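You operate a simulated robot arm through the tools that you are given. There is no shell and no other tool.

Carry out the task below with a simulated robot arm. There is one attempt and no reset: what you move stays moved.

JOB
Close the toffee tub and lay the latest date block on its lid.
Fine: the date blocks are in the table drawer; close it again; the block lies flat, date up. Where these are worked on the way, their far stop is far enough and under half their travel is too little: table drawer.

Only the result counts: the job must be done as asked and must still hold three seconds after the hand-in. Knocking over, shifting, dropping, spilling or breaking anything else fails it. Lids that push on must go on centred and level and be pressed home; caps that screw on are set level and turned clockwise until they are tight.

ROBOT AND FRAMES
A 7-joint arm with a two-finger parallel gripper, fixed in place. Base frame: the origin is at the foot of the arm, x ahead of it, y to its left, z up; the work surface is at about z = 0.88. Units: m, rad, N and s.
Its first joint turns from -2.601 to 2.601 rad. Payload 3.43 kg.
Tool frame: the origin (TCP) lies between the finger pads and is the grasp point; the fingertips stand 0.03 m ahead of it; z points along the fingers, y is the line along which they close. Largest opening 0.094 m; finger width 0.028, thickness 0.01; the body of the gripper, 0.05 by 0.096 m, starts 0.055 m behind the TCP.
Orientation is that of the tool frame in the base frame, as a unit quaternion [x, y, z, w]. With the fingers straight down and closing along the base's y, the tool's x points along the base's -x, its y along +y and its z along -z.

CONTROLS
- The arm moves only by the tool arm_command. Its argument "motion" is a list of rows, each a list of 3 entries, a list of its own where there are three numbers: the shift along the base's x, y, z in units of 40 mm (1.0 is 40 mm), then the turn, a rotation vector about the base's x, y, z in units of 5 degrees (1.0 is 5 degrees), then the finger opening in cm, from 0 to 9.4. In form: [[[x, y, z], [rx, ry, rz], hand], ...]. A call has 1 to 20 rows; each row shifts and turns the commanded pose from where the row before left it. A call with a number of a shift or a turn outside -1 to 1 is refused whole. Rows are played at 5 a second. More than 0.05 m and 0.15 rad between two rows, or a gripper value outside its range, and nothing of the call is played. Where a pose cannot be reached the arm comes as near as it can. A force on the tool above 40 N (or 10 N above the force at the start of the call, whichever is more), or a blocked arm, ends the call early, and 0.2 s more pass. The fingers move at their own pace (about 0.045 m/s each) and stop on an object; they squeeze with about 21 N. The grip force told is the motor's: it shows also when the fingers shut on nothing. Time passes only in rows, and 0.2 s behind the last, so rows that do not move let the fingers close. It gives the time, the measured TCP pose, the force on the tool (base axes), the opening and the grip force at its end, in the units of the frame above (readings bear some noise), with the torque about the TCP (base axes, N m) and any sound that the robot's microphone picked up.
- Cameras (640 x 400 px; columns grow to the right, rows downward): "scene" is fixed at [0.21, -0.6551, 1.4271]; the picture's right is [0.94, -0.34, 0.00], its down [-0.12, -0.33, -0.94] and it looks along [0.31, 0.88, -0.35] (base axes); focal length 322 px, centre (320, 200). "wrist" rides on the gripper at [0.076, 0.014, -0.102] in the tool frame; the picture's right is [-0.18, 0.98, 0.00], its down [-0.75, -0.14, -0.64] and it looks along [-0.63, -0.12, 0.77] (tool axes); focal length 243 px, centre (320, 200). There is no depth. A picture from a camera that has moved, and an enlarged one, comes with that camera's place and axes in the base frame and with its lens. The place of the scene camera against the robot may be out by one fixed shift of up to 0.018 m in any direction.
- camera(camera): a new picture of that camera. No time passes.
- zoom(camera, box): a new picture of the part [left, top, right, bottom] of that camera's present view, enlarged. No time passes.
- close_job(): hands the job in; it is judged then, once.

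Nothing tells you positions but the pictures and the camera data. Unless the task says otherwise, let go and move clear before handing in.

The tools are called after "Call:" as name(argument=value, ...) on one line, values as JSON. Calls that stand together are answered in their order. arm_command: Moves the arm, as the interface text tells. Its arguments: {"type":"object","properties":{"motion":{"type":"array"}},"required":["motion"]} The other tools are called the same way: camera (camera) takes a picture; zoom (camera, box) takes an enlarged picture of a part of a camera's view; close_job () hands the job in.

At the start:

```text
time_s: 0.0
tcp_pos: [0.6876, 0.7097, 1.1559]
orientation: [0.0, 1.0, 0.0, 0.0]
ft_force: [0.0, 0.1, 0.3]
ft_torque: [0.01, 0.02, 0.01]
grip_width: 0.0939
gripper_force: 0.0
```

scene: 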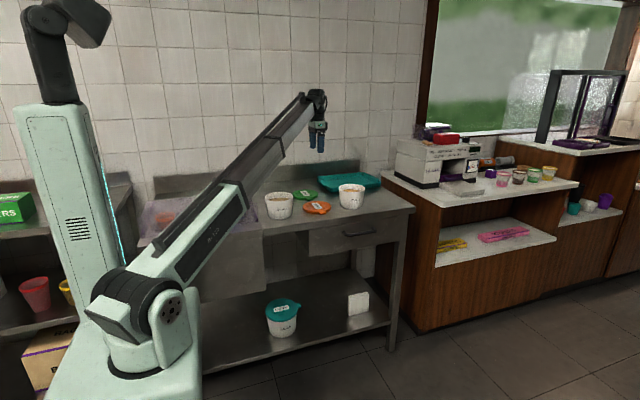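
wrist: 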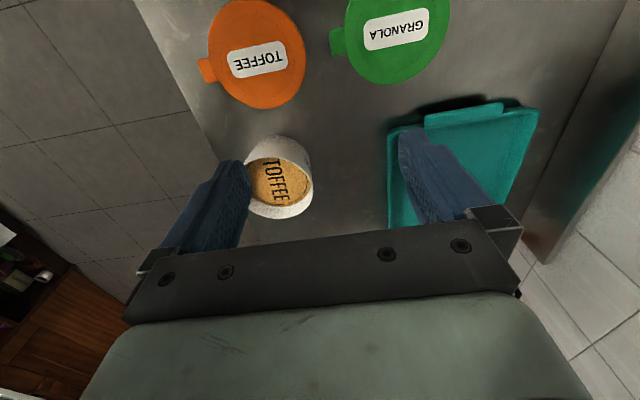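

I see a steel table with two tubs (one toffee), an orange TOFFEE lid, a green GRANOLA lid, a teal tray, and a drawer at the front. I'll look closer first.

Call:
zoom(camera="scene", box=[240, 150, 420, 262])

Call:
zoom(camera="wrist", box=[160, 0, 480, 220])

Call:
camera(camera="wrist")

```text
3.56 times, centred on (330, 206) of scene
camera zoom: at [0.21, -0.6551, 1.4271], right [0.94, -0.34, 0.0], down [-0.12, -0.33, -0.94], along [0.31, 0.88, -0.35], focal length 1146 px, centre (284, 179)
```

zoom: 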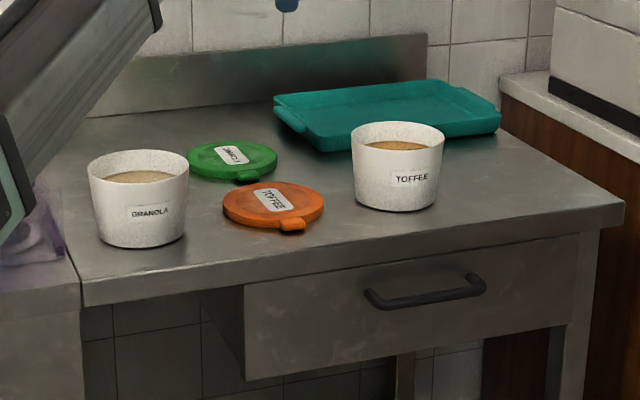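

```text
1.82 times, centred on (320, 110) of wrist
camera zoom: at [0.6125, 0.7229, 1.2582], right [0.18, 0.98, 0.0], down [0.75, -0.14, 0.64], along [0.63, -0.12, -0.77], focal length 441 px, centre (320, 364)
```

zoom: 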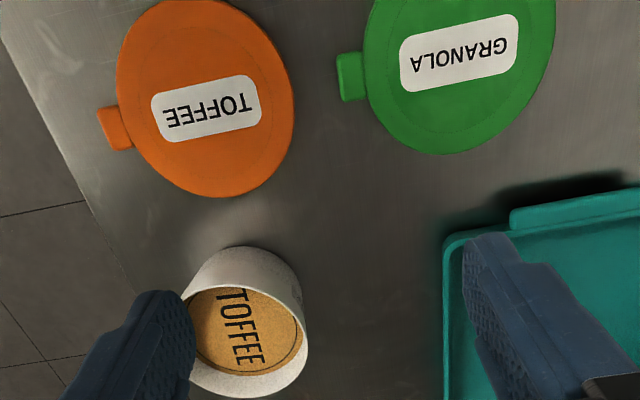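

```text
taken
camera wrist: at [0.6125, 0.7229, 1.2582], right [0.18, 0.98, 0.0], down [0.75, -0.14, 0.64], along [0.63, -0.12, -0.77], focal length 243 px, centre (320, 200)
```

wrist: 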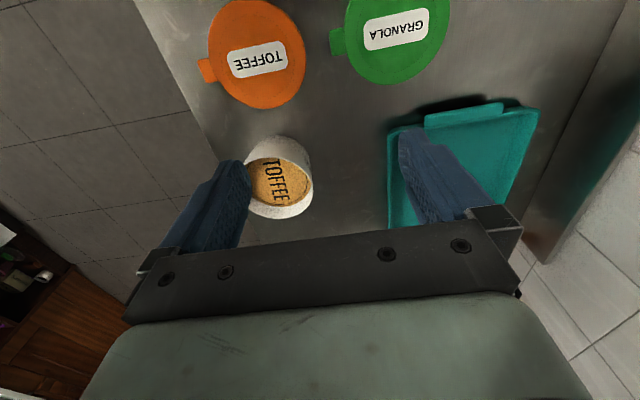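

The toffee tub and its orange lid (with a small tab towards -y) are on the table. I'll turn the gripper 90° about the vertical and move in front of the lid to get a closer look at its tab.

Call:
arm_command(motion=[[[-0.042, -0.278, -0.139], [0, 0, 1], 9.4], [[-0.042, -0.278, -0.139], [0, 0, 1], 9.4], [[-0.042, -0.278, -0.139], [0, 0, 1], 9.4], [[-0.042, -0.278, -0.139], [0, 0, 1], 9.4], [[-0.042, -0.278, -0.139], [0, 0, 1], 9.4], [[-0.042, -0.278, -0.139], [0, 0, 1], 9.4], [[-0.042, -0.278, -0.139], [0, 0, 1], 9.4], [[-0.042, -0.278, -0.139], [0, 0, 1], 9.4], [[-0.042, -0.278, -0.139], [0, 0, 1], 9.4], [[-0.042, -0.278, -0.139], [0, 0, 1], 9.4], [[-0.042, -0.278, -0.139], [0, 0, 1], 9.4], [[-0.042, -0.278, -0.139], [0, 0, 1], 9.4], [[-0.042, -0.278, -0.139], [0, 0, 1], 9.4], [[-0.042, -0.278, -0.139], [0, 0, 1], 9.4], [[-0.042, -0.278, -0.139], [0, 0, 1], 9.4], [[-0.042, -0.278, -0.139], [0, 0, 1], 9.4], [[-0.042, -0.278, -0.139], [0, 0, 1], 9.4], [[-0.042, -0.278, -0.139], [0, 0, 1], 9.4]])

Call:
camera(camera="wrist")

Call:
camera(camera="scene")

```text
time_s: 3.8
tcp_pos: [0.6566, 0.5096, 1.0543]
orientation: [0.707, -0.707, 0.001, 0.0]
ft_force: [0.4, 0.4, -1.0]
ft_torque: [0.02, 0.03, -0.01]
grip_width: 0.094
gripper_force: 0.0
```

```text
taken
camera wrist: at [0.6439, 0.4331, 1.1574], right [-0.98, 0.18, 0.0], down [0.14, 0.75, 0.64], along [0.12, 0.63, -0.77], focal length 243 px, centre (320, 200)
```

wrist: 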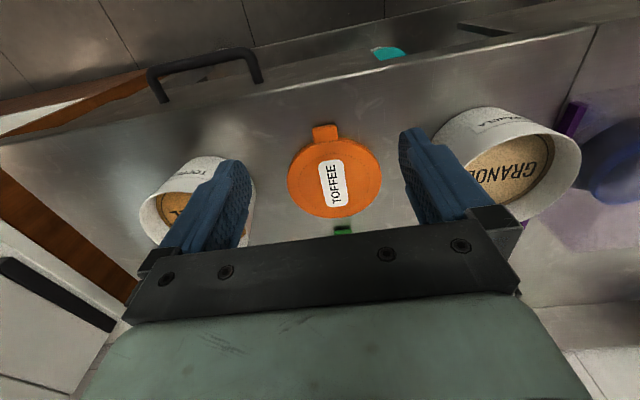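

```text
taken
```

scene: 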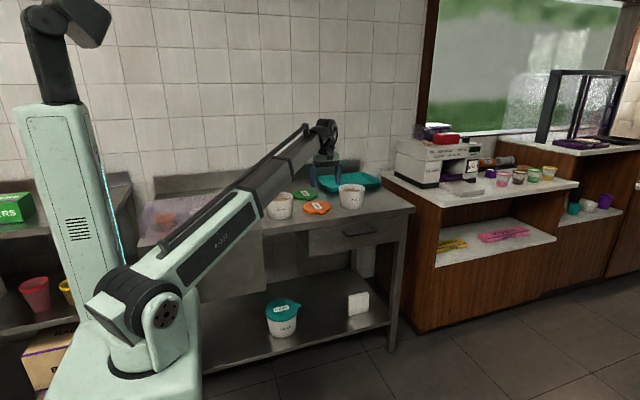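

The view is good: the lid tab points to -y, with the drawer handle beyond the table edge. Zooming in for measurements.

Call:
zoom(camera="wrist", box=[260, 110, 420, 230])

Call:
zoom(camera="wrist", box=[100, 20, 420, 240])

```text
3.33 times, centred on (340, 170) of wrist
camera zoom: at [0.6439, 0.4331, 1.1574], right [-0.98, 0.18, 0.0], down [0.14, 0.75, 0.64], along [0.12, 0.63, -0.77], focal length 809 px, centre (253, 300)
```

zoom: 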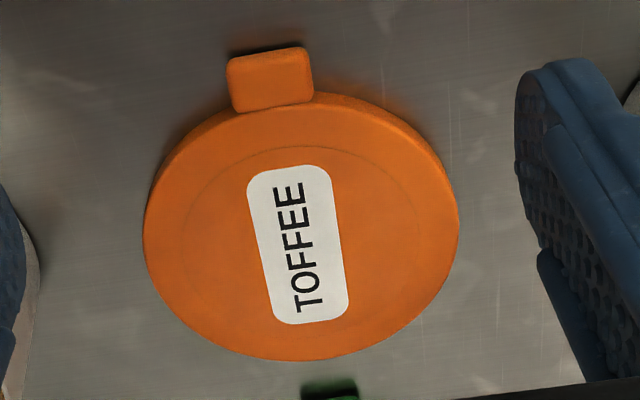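

```text
1.82 times, centred on (260, 130) of wrist
camera zoom: at [0.6439, 0.4331, 1.1574], right [-0.98, 0.18, 0.0], down [0.14, 0.75, 0.64], along [0.12, 0.63, -0.77], focal length 441 px, centre (429, 327)
```

zoom: 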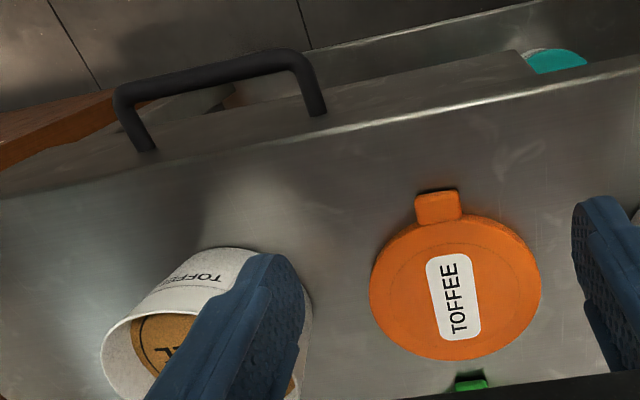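

The lid looks about 0.128 m wide, centred near (0.659, 0.628), with its tab pointing to -y. I'll shift sideways to get a clean look at the toffee tub and the drawer handle before touching anything.

Call:
arm_command(motion=[[[0.7, 0, 0.2], [0, 0, 0], 9.4], [[0.7, 0, 0.2], [0, 0, 0], 9.4], [[0.7, 0, 0.2], [0, 0, 0], 9.4], [[0.7, 0, 0.2], [0, 0, 0], 9.4], [[0.7, 0, 0.2], [0, 0, 0], 9.4], [[0, 0, 0], [0, 0, 0], 9.4]])

Call:
camera(camera="wrist")

Call:
zoom(camera="wrist", box=[220, 100, 420, 225])

Call:
zoom(camera="wrist", box=[200, 0, 440, 150])

```text
time_s: 5.2
tcp_pos: [0.7977, 0.5085, 1.097]
orientation: [-0.707, 0.707, 0.0, 0.0]
ft_force: [0.6, 0.0, 1.1]
ft_torque: [0.01, 0.01, -0.02]
grip_width: 0.0939
gripper_force: 0.0
```

```text
taken
camera wrist: at [0.7838, 0.4325, 1.1982], right [-0.98, 0.18, 0.0], down [0.14, 0.75, 0.64], along [0.12, 0.63, -0.77], focal length 243 px, centre (320, 200)
```

wrist: 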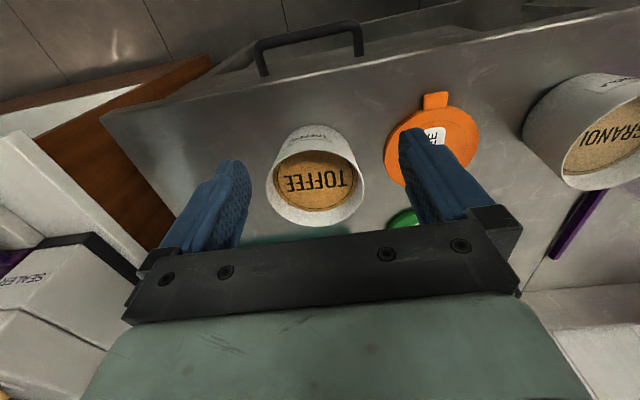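

```text
3.20 times, centred on (320, 162) of wrist
camera zoom: at [0.7838, 0.4325, 1.1982], right [-0.98, 0.18, 0.0], down [0.14, 0.75, 0.64], along [0.12, 0.63, -0.77], focal length 776 px, centre (320, 320)
```

zoom: 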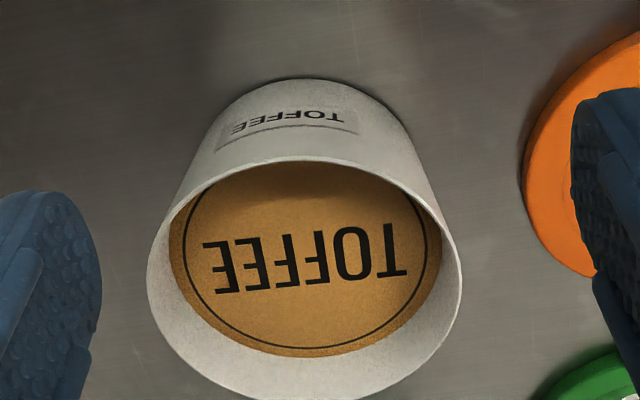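

```text
2.67 times, centred on (320, 75) of wrist
camera zoom: at [0.7838, 0.4325, 1.1982], right [-0.98, 0.18, 0.0], down [0.14, 0.75, 0.64], along [0.12, 0.63, -0.77], focal length 647 px, centre (320, 533)
```

zoom: 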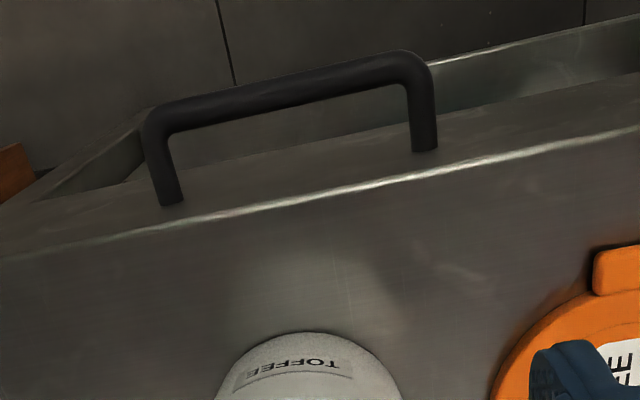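

Triangulating the views, I put the tub rim centre at about (0.823, 0.614, 0.958), the lid centre at about (0.659, 0.628), its tab at about (0.661, 0.557), and the handle bar at y≈0.467, z≈0.795, x 0.74–0.88. Next I go above the tab with the fingers part-open and check.

Call:
arm_command(motion=[[[-0.856, 0.2, 0], [0, 0, 0], 5.5], [[-0.856, 0.2, 0], [0, 0, 0], 5.5], [[-0.856, 0.2, 0], [0, 0, 0], 5.5], [[-0.856, 0.2, 0], [0, 0, 0], 5.5], [[0, 0.2, -0.8], [0, 0, 0], 5.5], [[0, 0, -0.8], [0, 0, 0], 5.5], [[0, 0, -0.8], [0, 0, 0], 5.5], [[0, 0, -0.8], [0, 0, 0], 5.5], [[0, 0, -0.8], [0, 0, 0], 5.5], [[0, 0, -0.2], [0, 0, 0], 5.5], [[0, 0, 0], [0, 0, 0], 5.5]])

Call:
camera(camera="wrist")

Call:
zoom(camera="wrist", box=[220, 140, 420, 265])

Call:
zoom(camera="scene", box=[260, 150, 400, 237])

```text
time_s: 7.6
tcp_pos: [0.6602, 0.5489, 0.9271]
orientation: [-0.707, 0.707, 0.0, 0.001]
ft_force: [-0.7, 0.1, -0.3]
ft_torque: [0.02, 0.0, 0.0]
grip_width: 0.0548
gripper_force: 0.1
```

```text
taken
camera wrist: at [0.6466, 0.4728, 1.0296], right [-0.98, 0.18, 0.0], down [0.14, 0.75, 0.64], along [0.12, 0.63, -0.77], focal length 243 px, centre (320, 200)
```

wrist: 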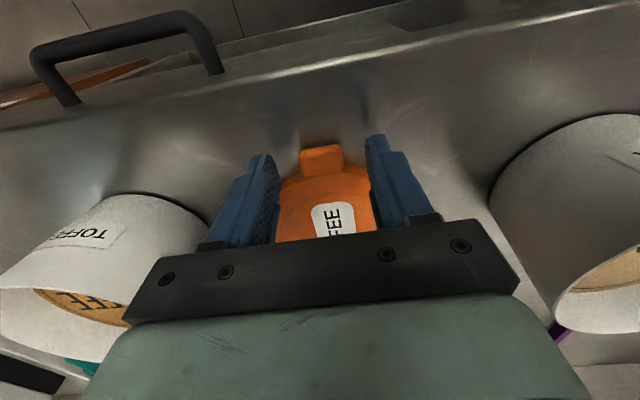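

```text
3.20 times, centred on (320, 202) of wrist
camera zoom: at [0.6466, 0.4728, 1.0296], right [-0.98, 0.18, 0.0], down [0.14, 0.75, 0.64], along [0.12, 0.63, -0.77], focal length 776 px, centre (320, 192)
```

zoom: 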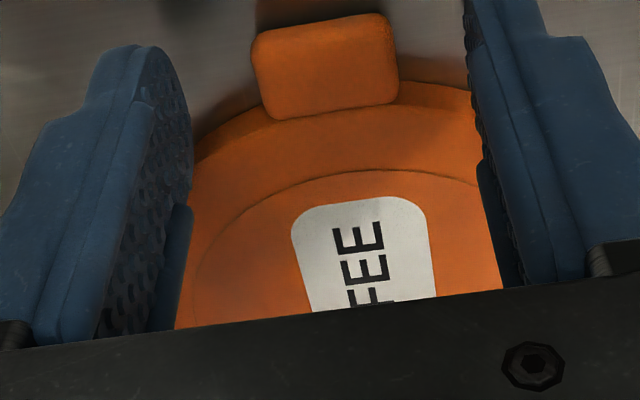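

```text
4.57 times, centred on (330, 194) of scene
camera zoom: at [0.21, -0.6551, 1.4271], right [0.94, -0.34, 0.0], down [-0.12, -0.33, -0.94], along [0.31, 0.88, -0.35], focal length 1473 px, centre (274, 230)
```

zoom: 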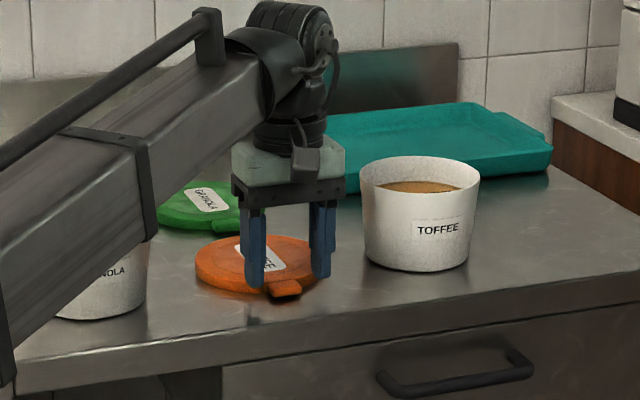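

The fingers straddle the tab squarely. Descending slowly beside it, watching force for the table.

Call:
arm_command(motion=[[[0, -0.03, -0.2], [0, 0, 0], 5.5], [[0, 0, -0.15], [0, 0, 0], 5.5], [[0, 0, -0.1], [0, 0, 0], 5.5], [[0, 0, -0.05], [0, 0, 0], 5.5], [[0, 0, 0], [0, 0, 0], 5.5]])

Call:
zoom(camera="scene", box=[280, 180, 360, 230])

Call:
zoom(camera="wrist", box=[220, 140, 420, 265])

```text
time_s: 8.8
tcp_pos: [0.6585, 0.5479, 0.9095]
orientation: [-0.707, 0.707, -0.001, 0.0]
ft_force: [-0.4, -2.1, 12.5]
ft_torque: [-0.2, 0.4, 0.09]
grip_width: 0.0553
gripper_force: 0.7
stopped in row 5: the force on the tool passed its limit at 42 N (the readings are from after the stop); the commanded pose is now the measured one
```

```text
8.00 times, centred on (320, 205) of scene
camera zoom: at [0.21, -0.6551, 1.4271], right [0.94, -0.34, 0.0], down [-0.12, -0.33, -0.94], along [0.31, 0.88, -0.35], focal length 2578 px, centre (320, 160)
```

zoom: 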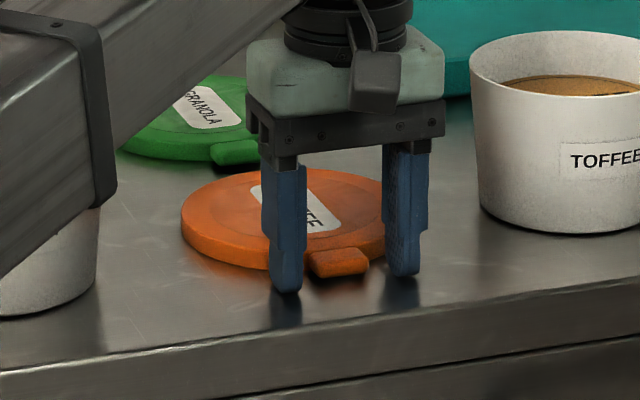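

```text
3.20 times, centred on (320, 202) of wrist
camera zoom: at [0.6467, 0.4713, 1.0122], right [-0.98, 0.18, 0.0], down [0.14, 0.75, 0.64], along [0.12, 0.63, -0.77], focal length 776 px, centre (320, 192)
```

zoom: 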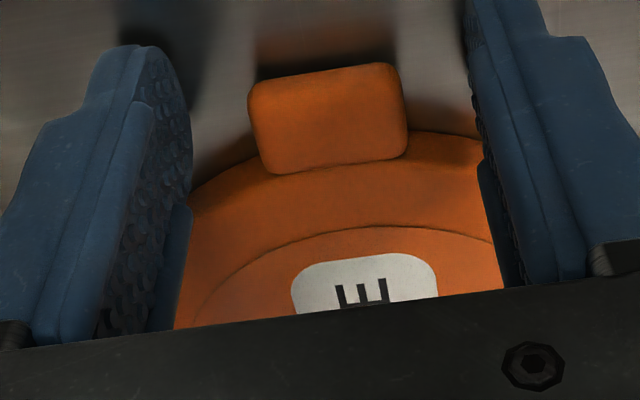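

The fingertips touched the table at TCP z≈0.9095, so the surface is at about 0.88. I'll rise 2 mm and close on the tab.

Call:
arm_command(motion=[[[0.03, 0, 0.05], [0, 0, 0], 5.5], [[0, 0, 0], [0, 0, 0], 4], [[0, 0, 0], [0, 0, 0], 2.5], [[0, 0, 0], [0, 0, 0], 1.5], [[0, 0, 0], [0, 0, 0], 1.5], [[0, 0, 0], [0, 0, 0], 1.5]])

Call:
zoom(camera="scene", box=[280, 180, 360, 230])

Call:
zoom(camera="wrist", box=[220, 140, 420, 265])

```text
time_s: 10.2
tcp_pos: [0.6612, 0.5486, 0.9105]
orientation: [-0.707, 0.707, 0.0, 0.0]
ft_force: [-0.1, -0.5, 0.2]
ft_torque: [0.01, 0.0, -0.01]
grip_width: 0.0287
gripper_force: 21.2
```

```text
8.00 times, centred on (320, 205) of scene
camera zoom: at [0.21, -0.6551, 1.4271], right [0.94, -0.34, 0.0], down [-0.12, -0.33, -0.94], along [0.31, 0.88, -0.35], focal length 2578 px, centre (320, 160)
```

zoom: 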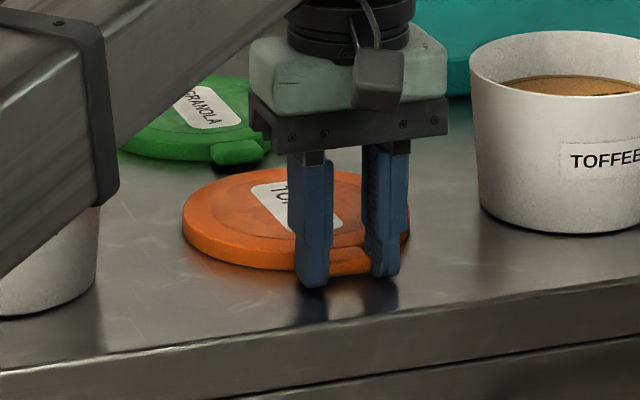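

```text
3.20 times, centred on (320, 202) of wrist
camera zoom: at [0.6484, 0.4716, 1.013], right [-0.98, 0.18, 0.0], down [0.14, 0.75, 0.64], along [0.12, 0.63, -0.77], focal length 776 px, centre (320, 192)
```

zoom: 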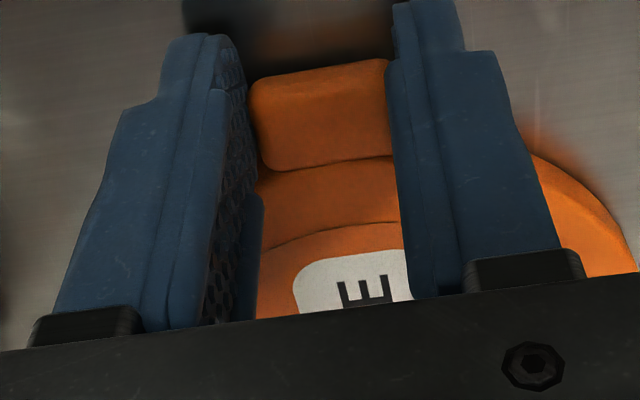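

Gripped on the tab (28.7 mm). Lifting straight up, then checking that the lid stays level.

Call:
arm_command(motion=[[[0, 0, 0.3], [0, 0, 0], 1.5], [[0, 0, 0.7], [0, 0, 0], 1.5], [[0, 0, 0.8], [0, 0, 0], 1.5], [[0, 0, 0.8], [0, 0, 0], 1.5], [[0, 0, 0.8], [0, 0, 0], 1.5], [[0, 0, 0], [0, 0, 0], 1.5]])

Call:
zoom(camera="scene", box=[260, 150, 400, 237])

Call:
camera(camera="wrist")

```text
time_s: 11.6
tcp_pos: [0.6622, 0.5473, 1.0483]
orientation: [0.707, -0.707, -0.001, 0.0]
ft_force: [-0.3, -0.1, 0.7]
ft_torque: [0.0, 0.0, 0.02]
grip_width: 0.0286
gripper_force: 21.3
```

```text
4.57 times, centred on (330, 194) of scene
camera zoom: at [0.21, -0.6551, 1.4271], right [0.94, -0.34, 0.0], down [-0.12, -0.33, -0.94], along [0.31, 0.88, -0.35], focal length 1473 px, centre (274, 230)
```

zoom: 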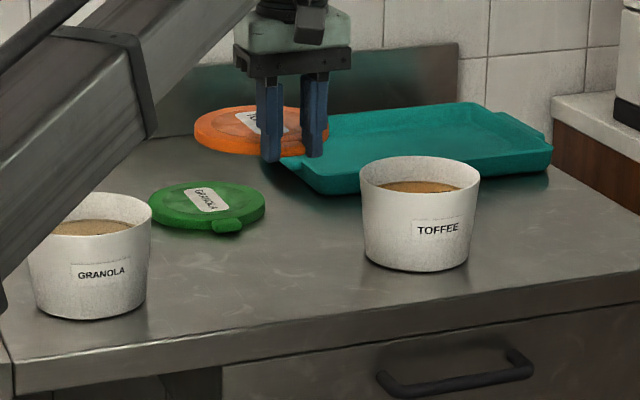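

```text
taken
camera wrist: at [0.6494, 0.4716, 1.1504], right [-0.98, 0.18, 0.0], down [0.14, 0.75, 0.64], along [0.12, 0.63, -0.77], focal length 243 px, centre (320, 200)
```

wrist: 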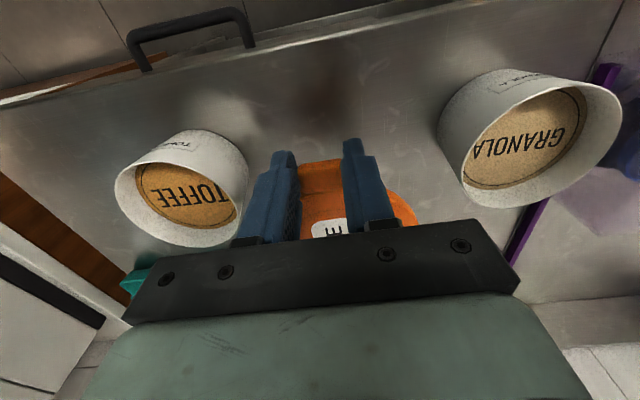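

The lid is held and looks level. Zooming on the toffee tub for another rim fix.

Call:
zoom(camera="wrist", box=[80, 110, 280, 235])

Call:
zoom(camera="scene", box=[290, 160, 354, 200])

Call:
zoom(camera="scene", box=[320, 175, 384, 215])

```text
3.20 times, centred on (180, 172) of wrist
camera zoom: at [0.6494, 0.4716, 1.1504], right [-0.98, 0.18, 0.0], down [0.14, 0.75, 0.64], along [0.12, 0.63, -0.77], focal length 776 px, centre (768, 288)
```

zoom: 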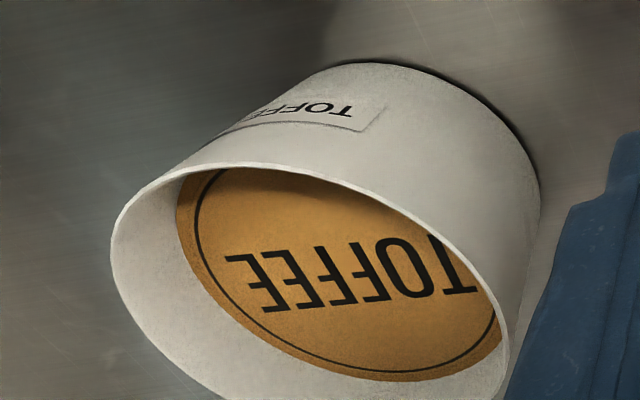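

```text
10.00 times, centred on (322, 180) of scene
camera zoom: at [0.21, -0.6551, 1.4271], right [0.94, -0.34, 0.0], down [-0.12, -0.33, -0.94], along [0.31, 0.88, -0.35], focal length 3223 px, centre (300, 400)
```

zoom: 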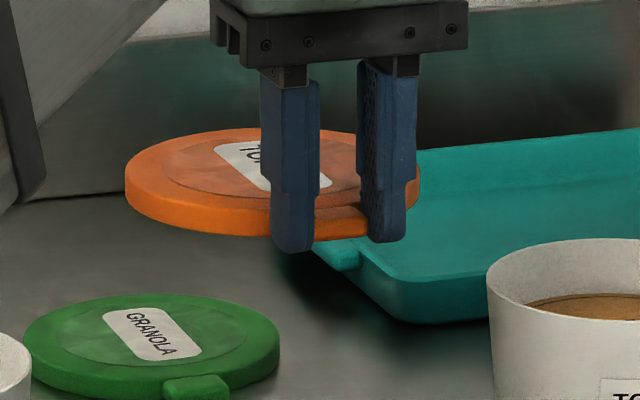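

```text
10.00 times, centred on (352, 195) of scene
camera zoom: at [0.21, -0.6551, 1.4271], right [0.94, -0.34, 0.0], down [-0.12, -0.33, -0.94], along [0.31, 0.88, -0.35], focal length 3223 px, centre (0, 250)
```

zoom: 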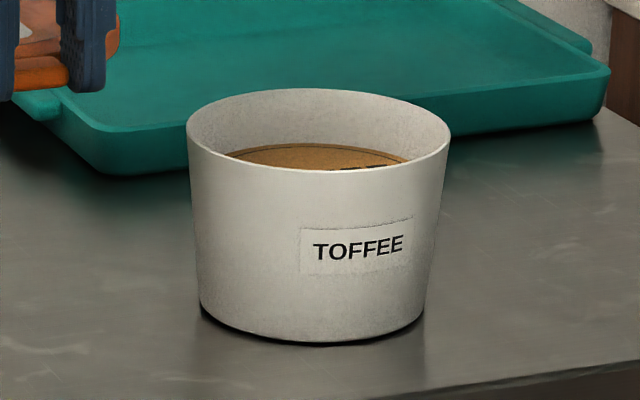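

The lid sits level in the grip. I'll carry it over the tub, stay a couple of centimetres above the rim, and check the alignment in both cameras.

Call:
arm_command(motion=[[[0.58, -0.03, 0], [0, 0, 0], 1.5], [[0.58, -0.03, 0], [0, 0, 0], 1.5], [[0.58, -0.03, 0], [0, 0, 0], 1.5], [[0.58, -0.03, 0], [0, 0, 0], 1.5], [[0.58, -0.03, 0], [0, 0, 0], 1.5], [[0.58, -0.03, 0], [0, 0, 0], 1.5], [[0.58, -0.03, 0], [0, 0, 0], 1.5], [[0, 0, -0.35], [0, 0, 0], 1.5], [[0, 0, -0.35], [0, 0, 0], 1.5], [[0, 0, 0], [0, 0, 0], 1.5]])

Call:
zoom(camera="scene", box=[320, 170, 384, 210])

Call:
camera(camera="wrist")

Call:
zoom(camera="wrist", box=[240, 120, 440, 245])

```text
time_s: 13.8
tcp_pos: [0.8245, 0.5396, 1.0186]
orientation: [-0.707, 0.707, 0.001, 0.002]
ft_force: [0.4, -0.3, -0.3]
ft_torque: [-0.01, 0.0, 0.01]
grip_width: 0.0289
gripper_force: 20.9
```

```text
10.00 times, centred on (352, 190) of scene
camera zoom: at [0.21, -0.6551, 1.4271], right [0.94, -0.34, 0.0], down [-0.12, -0.33, -0.94], along [0.31, 0.88, -0.35], focal length 3223 px, centre (0, 300)
```

zoom: 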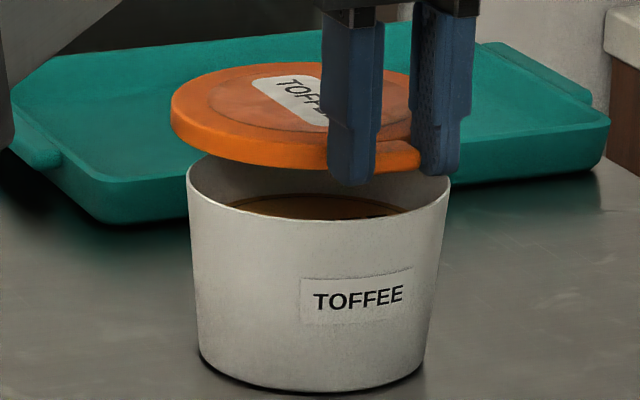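

```text
taken
camera wrist: at [0.8097, 0.4631, 1.1206], right [-0.98, 0.18, 0.0], down [0.14, 0.75, 0.64], along [0.12, 0.63, -0.77], focal length 243 px, centre (320, 200)
```

wrist: 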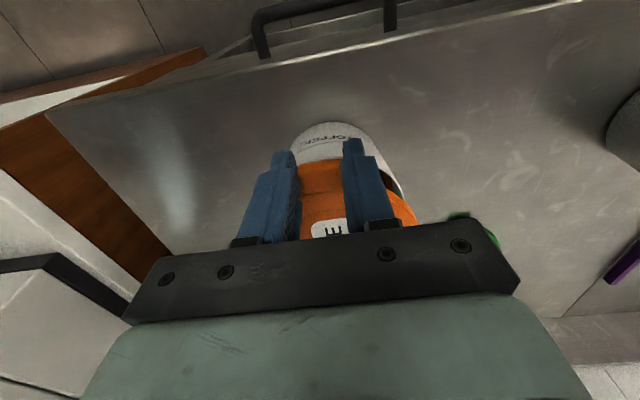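

```text
3.20 times, centred on (340, 182) of wrist
camera zoom: at [0.8097, 0.4631, 1.1206], right [-0.98, 0.18, 0.0], down [0.14, 0.75, 0.64], along [0.12, 0.63, -0.77], focal length 776 px, centre (256, 256)
```

zoom: 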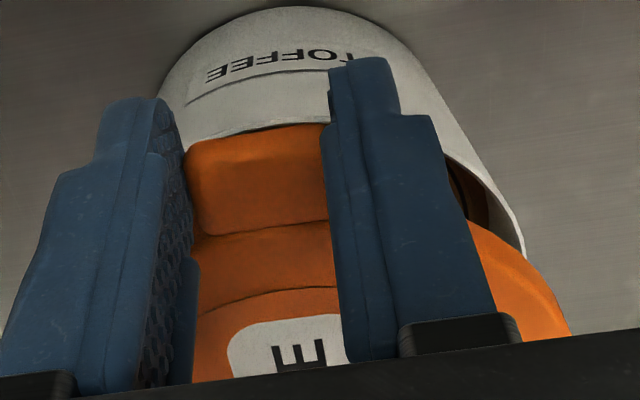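

The lid is nearly over the tub. I'll zoom harder on the rim edges visible around the lid.

Call:
zoom(camera="wrist", box=[280, 130, 360, 180])

Call:
zoom(camera="wrist", box=[360, 150, 440, 200])

Call:
zoom(camera="scene", box=[334, 174, 370, 196])

```text
8.00 times, centred on (320, 155) of wrist
camera zoom: at [0.8097, 0.4631, 1.1206], right [-0.98, 0.18, 0.0], down [0.14, 0.75, 0.64], along [0.12, 0.63, -0.77], focal length 1941 px, centre (320, 560)
```

zoom: 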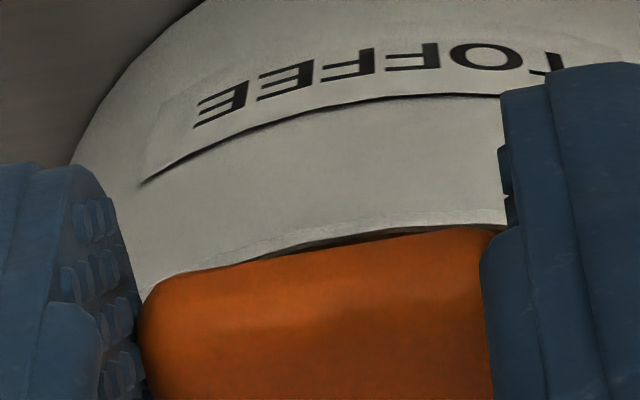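

```text
8.00 times, centred on (400, 175) of wrist
camera zoom: at [0.8097, 0.4631, 1.1206], right [-0.98, 0.18, 0.0], down [0.14, 0.75, 0.64], along [0.12, 0.63, -0.77], focal length 1941 px, centre (-320, 400)
```

zoom: 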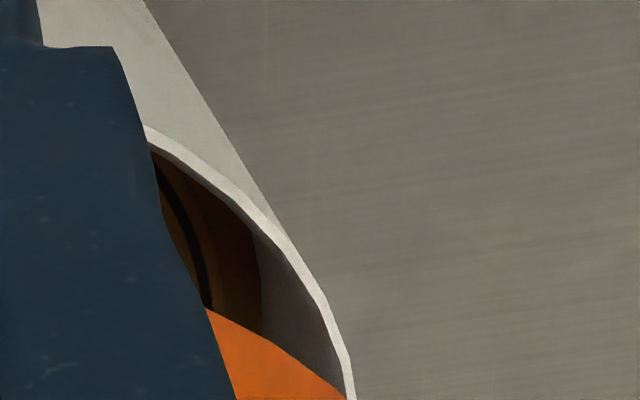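

```text
16.00 times, centred on (352, 185) of scene
camera zoom: at [0.21, -0.6551, 1.4271], right [0.94, -0.34, 0.0], down [-0.12, -0.33, -0.94], along [0.31, 0.88, -0.35], focal length 5157 px, centre (-192, 440)
```

zoom: 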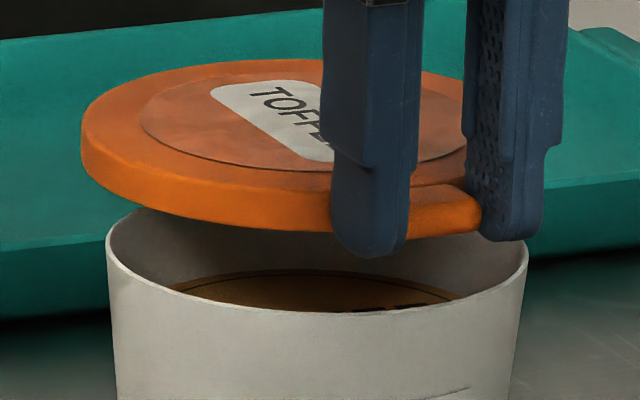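

Tub centre is consistently at (0.823, 0.613) from both cameras; the lid seems about 3 mm short in x. I'll correct that and lower to a few millimetres above the rim for a finer comparison.

Call:
arm_command(motion=[[[0.075, 0, -0.1], [0, 0, 0], 1.5], [[0, 0, -0.15], [0, 0, 0], 1.5], [[0, 0, -0.1], [0, 0, 0], 1.5], [[0, 0, 0], [0, 0, 0], 1.5]])

Call:
zoom(camera="scene", box=[334, 174, 370, 196])

Call:
zoom(camera="wrist", box=[360, 150, 440, 200])

Call:
zoom(camera="wrist", box=[220, 120, 380, 220])

```text
time_s: 14.8
tcp_pos: [0.8282, 0.5396, 1.0056]
orientation: [-0.707, 0.707, 0.001, 0.0]
ft_force: [0.5, -0.1, -0.4]
ft_torque: [-0.04, 0.02, 0.02]
grip_width: 0.0288
gripper_force: 21.0
```

```text
16.00 times, centred on (352, 185) of scene
camera zoom: at [0.21, -0.6551, 1.4271], right [0.94, -0.34, 0.0], down [-0.12, -0.33, -0.94], along [0.31, 0.88, -0.35], focal length 5157 px, centre (-192, 440)
```

zoom: 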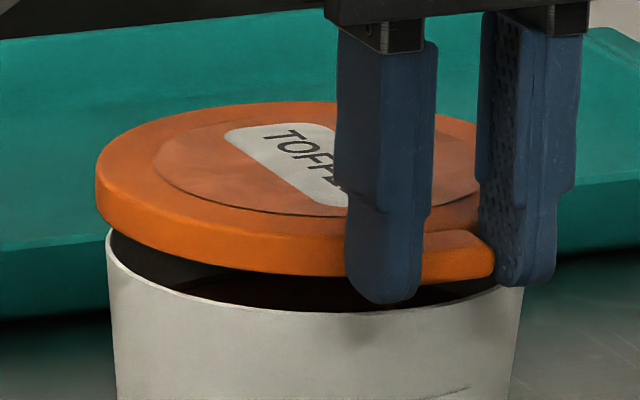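

```text
8.00 times, centred on (400, 175) of wrist
camera zoom: at [0.8143, 0.4631, 1.1071], right [-0.98, 0.18, 0.0], down [0.14, 0.75, 0.64], along [0.12, 0.63, -0.77], focal length 1941 px, centre (-320, 400)
```

zoom: 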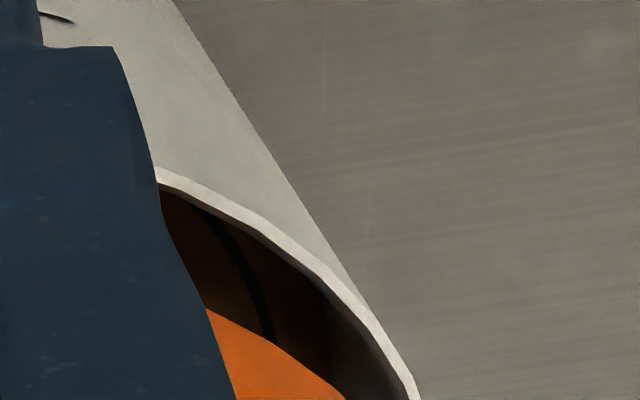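

```text
4.00 times, centred on (300, 170) of wrist
camera zoom: at [0.8143, 0.4631, 1.1071], right [-0.98, 0.18, 0.0], down [0.14, 0.75, 0.64], along [0.12, 0.63, -0.77], focal length 970 px, centre (400, 320)
```

zoom: 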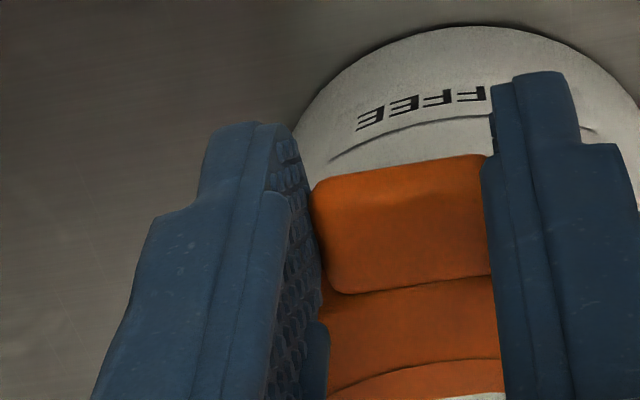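

The evidence now says the lid centre sits about 6 mm too far in +y and 3 mm too far in +x. Correcting and rechecking before lowering.

Call:
arm_command(motion=[[[-0.07, -0.15, 0], [0, 0, 0], 1.5], [[0, 0, -0.1], [0, 0, 0], 1.5], [[0, 0, 0], [0, 0, 0], 1.5]])

Call:
zoom(camera="scene", box=[334, 174, 370, 196])

Call:
zoom(camera="wrist", box=[360, 150, 440, 200])

Call:
camera(camera="wrist")

```text
time_s: 15.6
tcp_pos: [0.8239, 0.5346, 1.0015]
orientation: [-0.707, 0.708, 0.002, 0.001]
ft_force: [-0.2, 0.8, -0.1]
ft_torque: [-0.01, 0.03, -0.01]
grip_width: 0.0289
gripper_force: 21.2
```

```text
16.00 times, centred on (352, 185) of scene
camera zoom: at [0.21, -0.6551, 1.4271], right [0.94, -0.34, 0.0], down [-0.12, -0.33, -0.94], along [0.31, 0.88, -0.35], focal length 5157 px, centre (-192, 440)
```

zoom: 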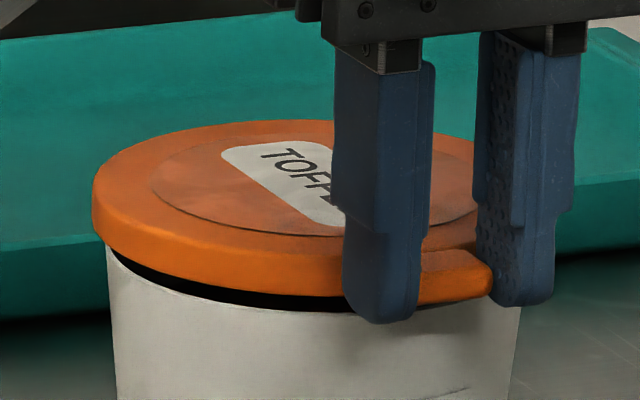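

```text
8.00 times, centred on (400, 175) of wrist
camera zoom: at [0.8109, 0.4571, 1.1037], right [-0.98, 0.18, 0.0], down [0.14, 0.75, 0.64], along [0.12, 0.63, -0.77], focal length 1941 px, centre (-320, 400)
```

zoom: 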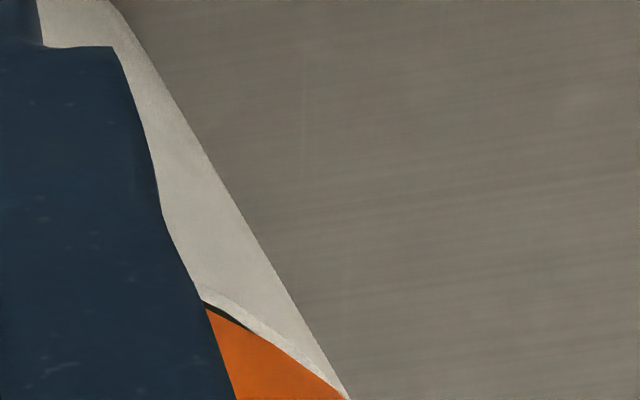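

```text
taken
camera wrist: at [0.8109, 0.4571, 1.1037], right [-0.98, 0.18, 0.0], down [0.14, 0.75, 0.64], along [0.12, 0.63, -0.77], focal length 243 px, centre (320, 200)
```

wrist: 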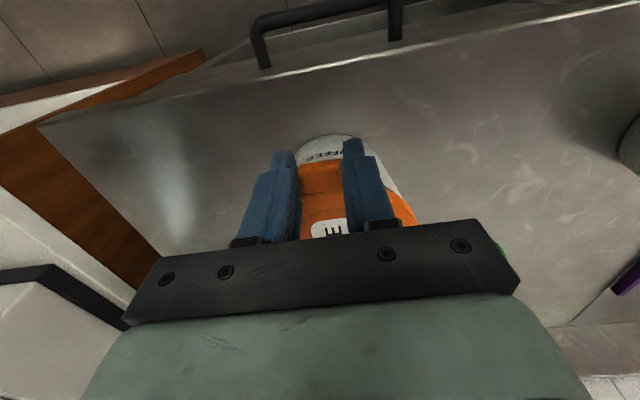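

Both views now agree that the lid is concentric with the rim. Lowering gently until it seats.

Call:
arm_command(motion=[[[0, 0, -0.05], [0, 0, 0], 1.5], [[0, 0, -0.05], [0, 0, 0], 1.5], [[0, 0, -0.05], [0, 0, 0], 1.5], [[0, 0, -0.05], [0, 0, 0], 1.5]])

Call:
zoom(camera="scene", box=[334, 174, 370, 196])

Call:
zoom(camera="wrist", box=[240, 120, 440, 245])

```text
time_s: 16.6
tcp_pos: [0.823, 0.5326, 0.9956]
orientation: [0.708, -0.707, 0.0, -0.002]
ft_force: [1.8, -1.9, 17.6]
ft_torque: [0.3, 0.06, 0.01]
grip_width: 0.029
gripper_force: 21.1
```

```text
16.00 times, centred on (352, 185) of scene
camera zoom: at [0.21, -0.6551, 1.4271], right [0.94, -0.34, 0.0], down [-0.12, -0.33, -0.94], along [0.31, 0.88, -0.35], focal length 5157 px, centre (-192, 440)
```

zoom: 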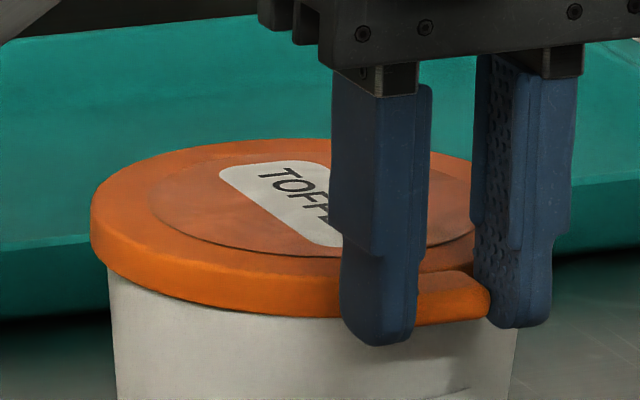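

```text
3.20 times, centred on (340, 182) of wrist
camera zoom: at [0.8101, 0.4568, 1.0975], right [-0.98, 0.18, 0.0], down [0.14, 0.75, 0.64], along [0.12, 0.63, -0.76], focal length 776 px, centre (256, 256)
```

zoom: 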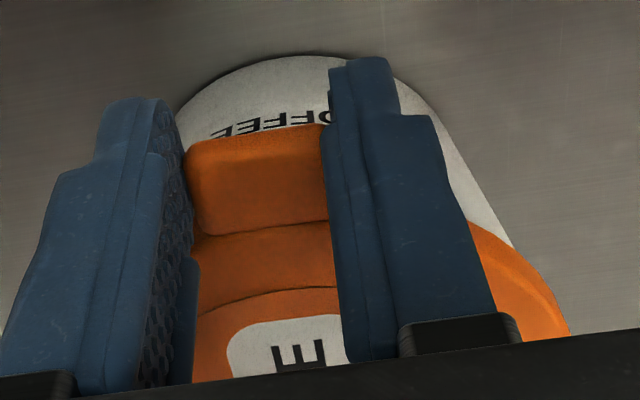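

It has touched down at the rim level. I'll unload slightly, release the tab, and rise clear to inspect before pressing.

Call:
arm_command(motion=[[[0, 0, 0.04], [0, 0, 0], 1.5], [[0, 0, 0], [0, 0, 0], 3.2], [[0, 0, 0], [0, 0, 0], 4.5], [[0, 0, 0], [0, 0, 0], 5.0], [[0, 0, 0.5], [0, 0, 0], 5.0], [[0, 0, 0.8], [0, 0, 0], 5.0], [[0, -0.3, 0.8], [0, 0, 0], 5.0], [[0, -0.5, 0.8], [0, 0, 0], 5.0], [[0, 0, 0], [0, 0, 0], 5.0]])

Call:
zoom(camera="scene", box=[334, 174, 370, 196])

Call:
camera(camera="wrist")

Call:
zoom(camera="wrist", box=[240, 110, 420, 222])

```text
time_s: 18.6
tcp_pos: [0.8231, 0.5023, 1.1112]
orientation: [-0.707, 0.707, 0.001, 0.001]
ft_force: [-0.2, 0.5, -0.4]
ft_torque: [-0.02, 0.01, -0.01]
grip_width: 0.05
gripper_force: 0.1
```

```text
16.00 times, centred on (352, 185) of scene
camera zoom: at [0.21, -0.6551, 1.4271], right [0.94, -0.34, 0.0], down [-0.12, -0.33, -0.94], along [0.31, 0.88, -0.35], focal length 5157 px, centre (-192, 440)
```

zoom: 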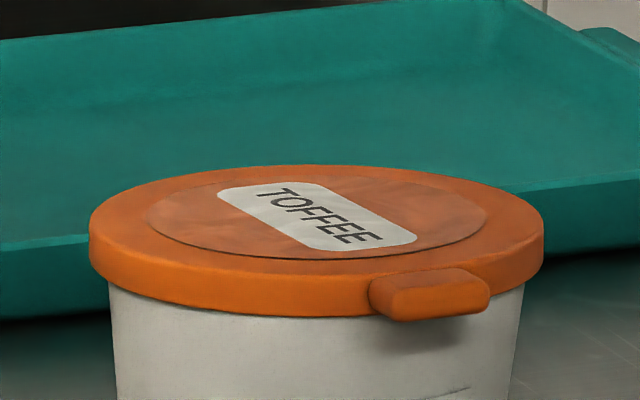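

```text
taken
camera wrist: at [0.8105, 0.426, 1.2131], right [-0.98, 0.18, 0.0], down [0.14, 0.75, 0.64], along [0.12, 0.63, -0.77], focal length 243 px, centre (320, 200)
```

wrist: 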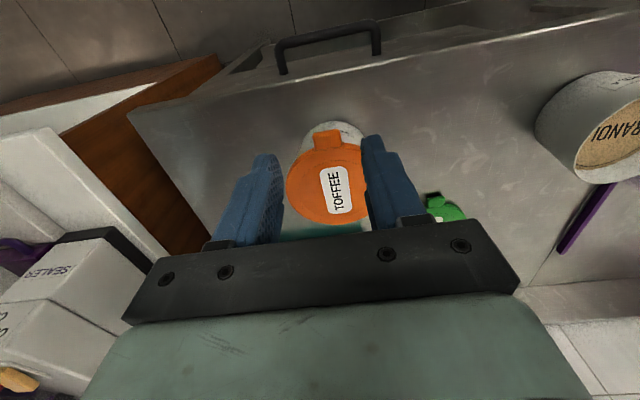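

```text
3.56 times, centred on (330, 166) of wrist
camera zoom: at [0.8105, 0.426, 1.2131], right [-0.98, 0.18, 0.0], down [0.14, 0.75, 0.64], along [0.12, 0.63, -0.77], focal length 863 px, centre (284, 321)
```

zoom: 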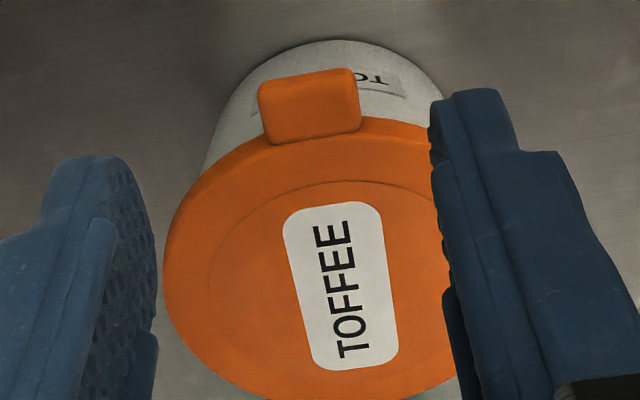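

The lid sits level and centred (edges within about 1 mm of concentric). Now I'll close the fingers, go over the lid's centre, and press straight down.

Call:
arm_command(motion=[[[0, 0.7, 0], [0, 0, 0], 0], [[0, 0.7, 0], [0, 0, 0], 0], [[0, 0.7, 0], [0, 0, 0], 0], [[0, 0.66, 0], [0, 0, 0], 0], [[0, 0, -0.7], [0, 0, 0], 0], [[0, 0, -0.7], [0, 0, 0], 0], [[0, 0, -0.7], [0, 0, 0], 0], [[0, 0, 0], [0, 0, 0], 0]])

Call:
zoom(camera="scene", box=[320, 160, 384, 200])

Call:
zoom(camera="wrist", box=[220, 110, 420, 235])

```text
time_s: 20.4
tcp_pos: [0.8241, 0.6119, 1.0257]
orientation: [0.707, -0.707, -0.001, -0.001]
ft_force: [-0.5, -0.4, 1.0]
ft_torque: [0.02, 0.0, 0.0]
grip_width: 0.0002
gripper_force: 21.1
```

```text
10.00 times, centred on (352, 180) of scene
camera zoom: at [0.21, -0.6551, 1.4271], right [0.94, -0.34, 0.0], down [-0.12, -0.33, -0.94], along [0.31, 0.88, -0.35], focal length 3223 px, centre (0, 400)
```

zoom: 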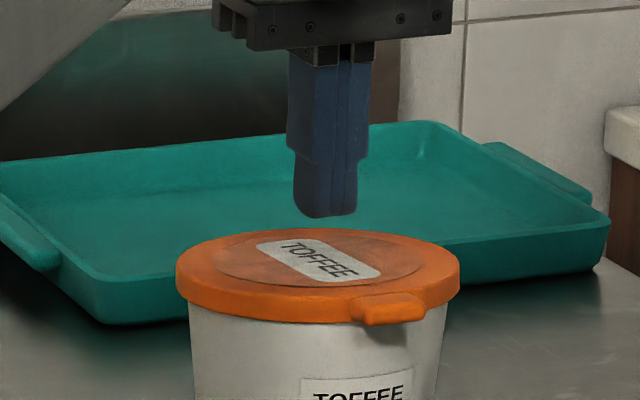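

```text
3.20 times, centred on (320, 172) of wrist
camera zoom: at [0.8109, 0.5352, 1.1279], right [-0.98, 0.18, 0.0], down [0.14, 0.75, 0.64], along [0.12, 0.63, -0.77], focal length 776 px, centre (320, 288)
```

zoom: 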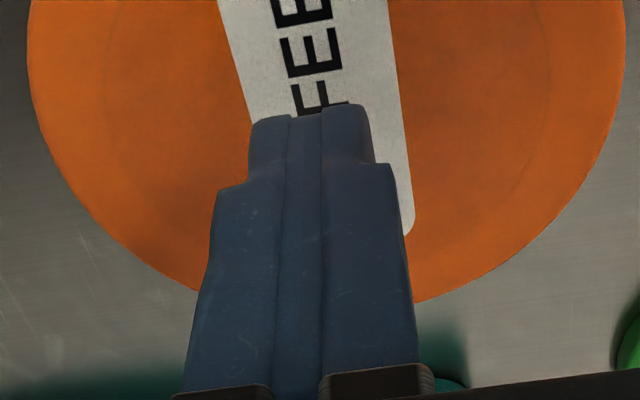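

Directly above the lid centre. Pressing down in small steps until force builds.

Call:
arm_command(motion=[[[-0.02, 0, -0.25], [0, 0, 0], 0], [[0, 0, -0.1], [0, 0, 0], 0], [[0, 0, -0.05], [0, 0, 0], 0], [[0, 0, -0.05], [0, 0, 0], 0], [[0, 0, -0.05], [0, 0, 0], 0], [[0, 0, -0.05], [0, 0, 0], 0], [[0, 0, -0.05], [0, 0, 0], 0], [[0, 0, -0.05], [0, 0, 0], 0]])

Call:
zoom(camera="scene", box=[334, 174, 370, 196])

```text
time_s: 22.2
tcp_pos: [0.8233, 0.6108, 1.0034]
orientation: [-0.707, 0.707, 0.0, 0.003]
ft_force: [1.4, 2.5, 27.9]
ft_torque: [-0.26, -0.04, 0.0]
grip_width: 0.0
gripper_force: 21.2
```

```text
16.00 times, centred on (352, 185) of scene
camera zoom: at [0.21, -0.6551, 1.4271], right [0.94, -0.34, 0.0], down [-0.12, -0.33, -0.94], along [0.31, 0.88, -0.35], focal length 5157 px, centre (-192, 440)
```

zoom: 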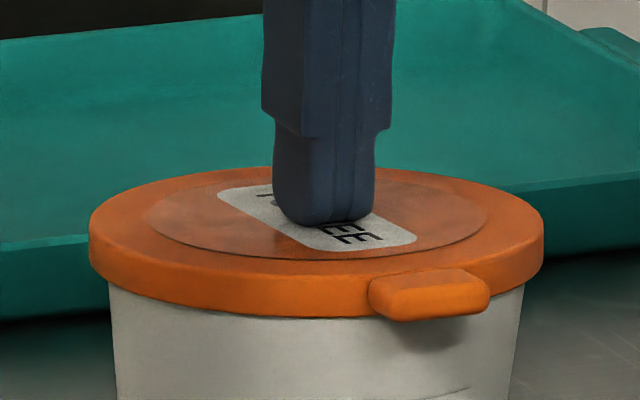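

Force is at 28 N and the lid hasn't visibly moved yet. I'll press a bit further and watch for a click or movement.

Call:
arm_command(motion=[[[0, 0, -0.03], [0, 0, 0], 0], [[0, 0, -0.03], [0, 0, 0], 0], [[0, 0, -0.03], [0, 0, 0], 0], [[0, 0, -0.03], [0, 0, 0], 0], [[0, 0, -0.03], [0, 0, 0], 0], [[0, 0, -0.03], [0, 0, 0], 0]])

Call:
zoom(camera="scene", box=[334, 174, 370, 196])

```text
time_s: 22.7
tcp_pos: [0.822, 0.6118, 1.0039]
orientation: [-0.707, 0.708, 0.001, 0.002]
ft_force: [-2.6, -1.3, 13.7]
ft_torque: [-0.24, 0.09, -0.05]
grip_width: 0.0
gripper_force: 20.9
stopped in row 2: the force on the tool passed its limit at 42 N (the readings are from after the stop); the commanded pose is now the measured one
```

```text
16.00 times, centred on (352, 185) of scene
camera zoom: at [0.21, -0.6551, 1.4271], right [0.94, -0.34, 0.0], down [-0.12, -0.33, -0.94], along [0.31, 0.88, -0.35], focal length 5157 px, centre (-192, 440)
```

zoom: 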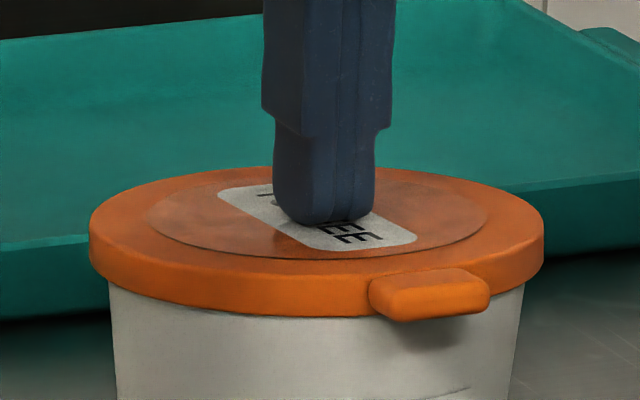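

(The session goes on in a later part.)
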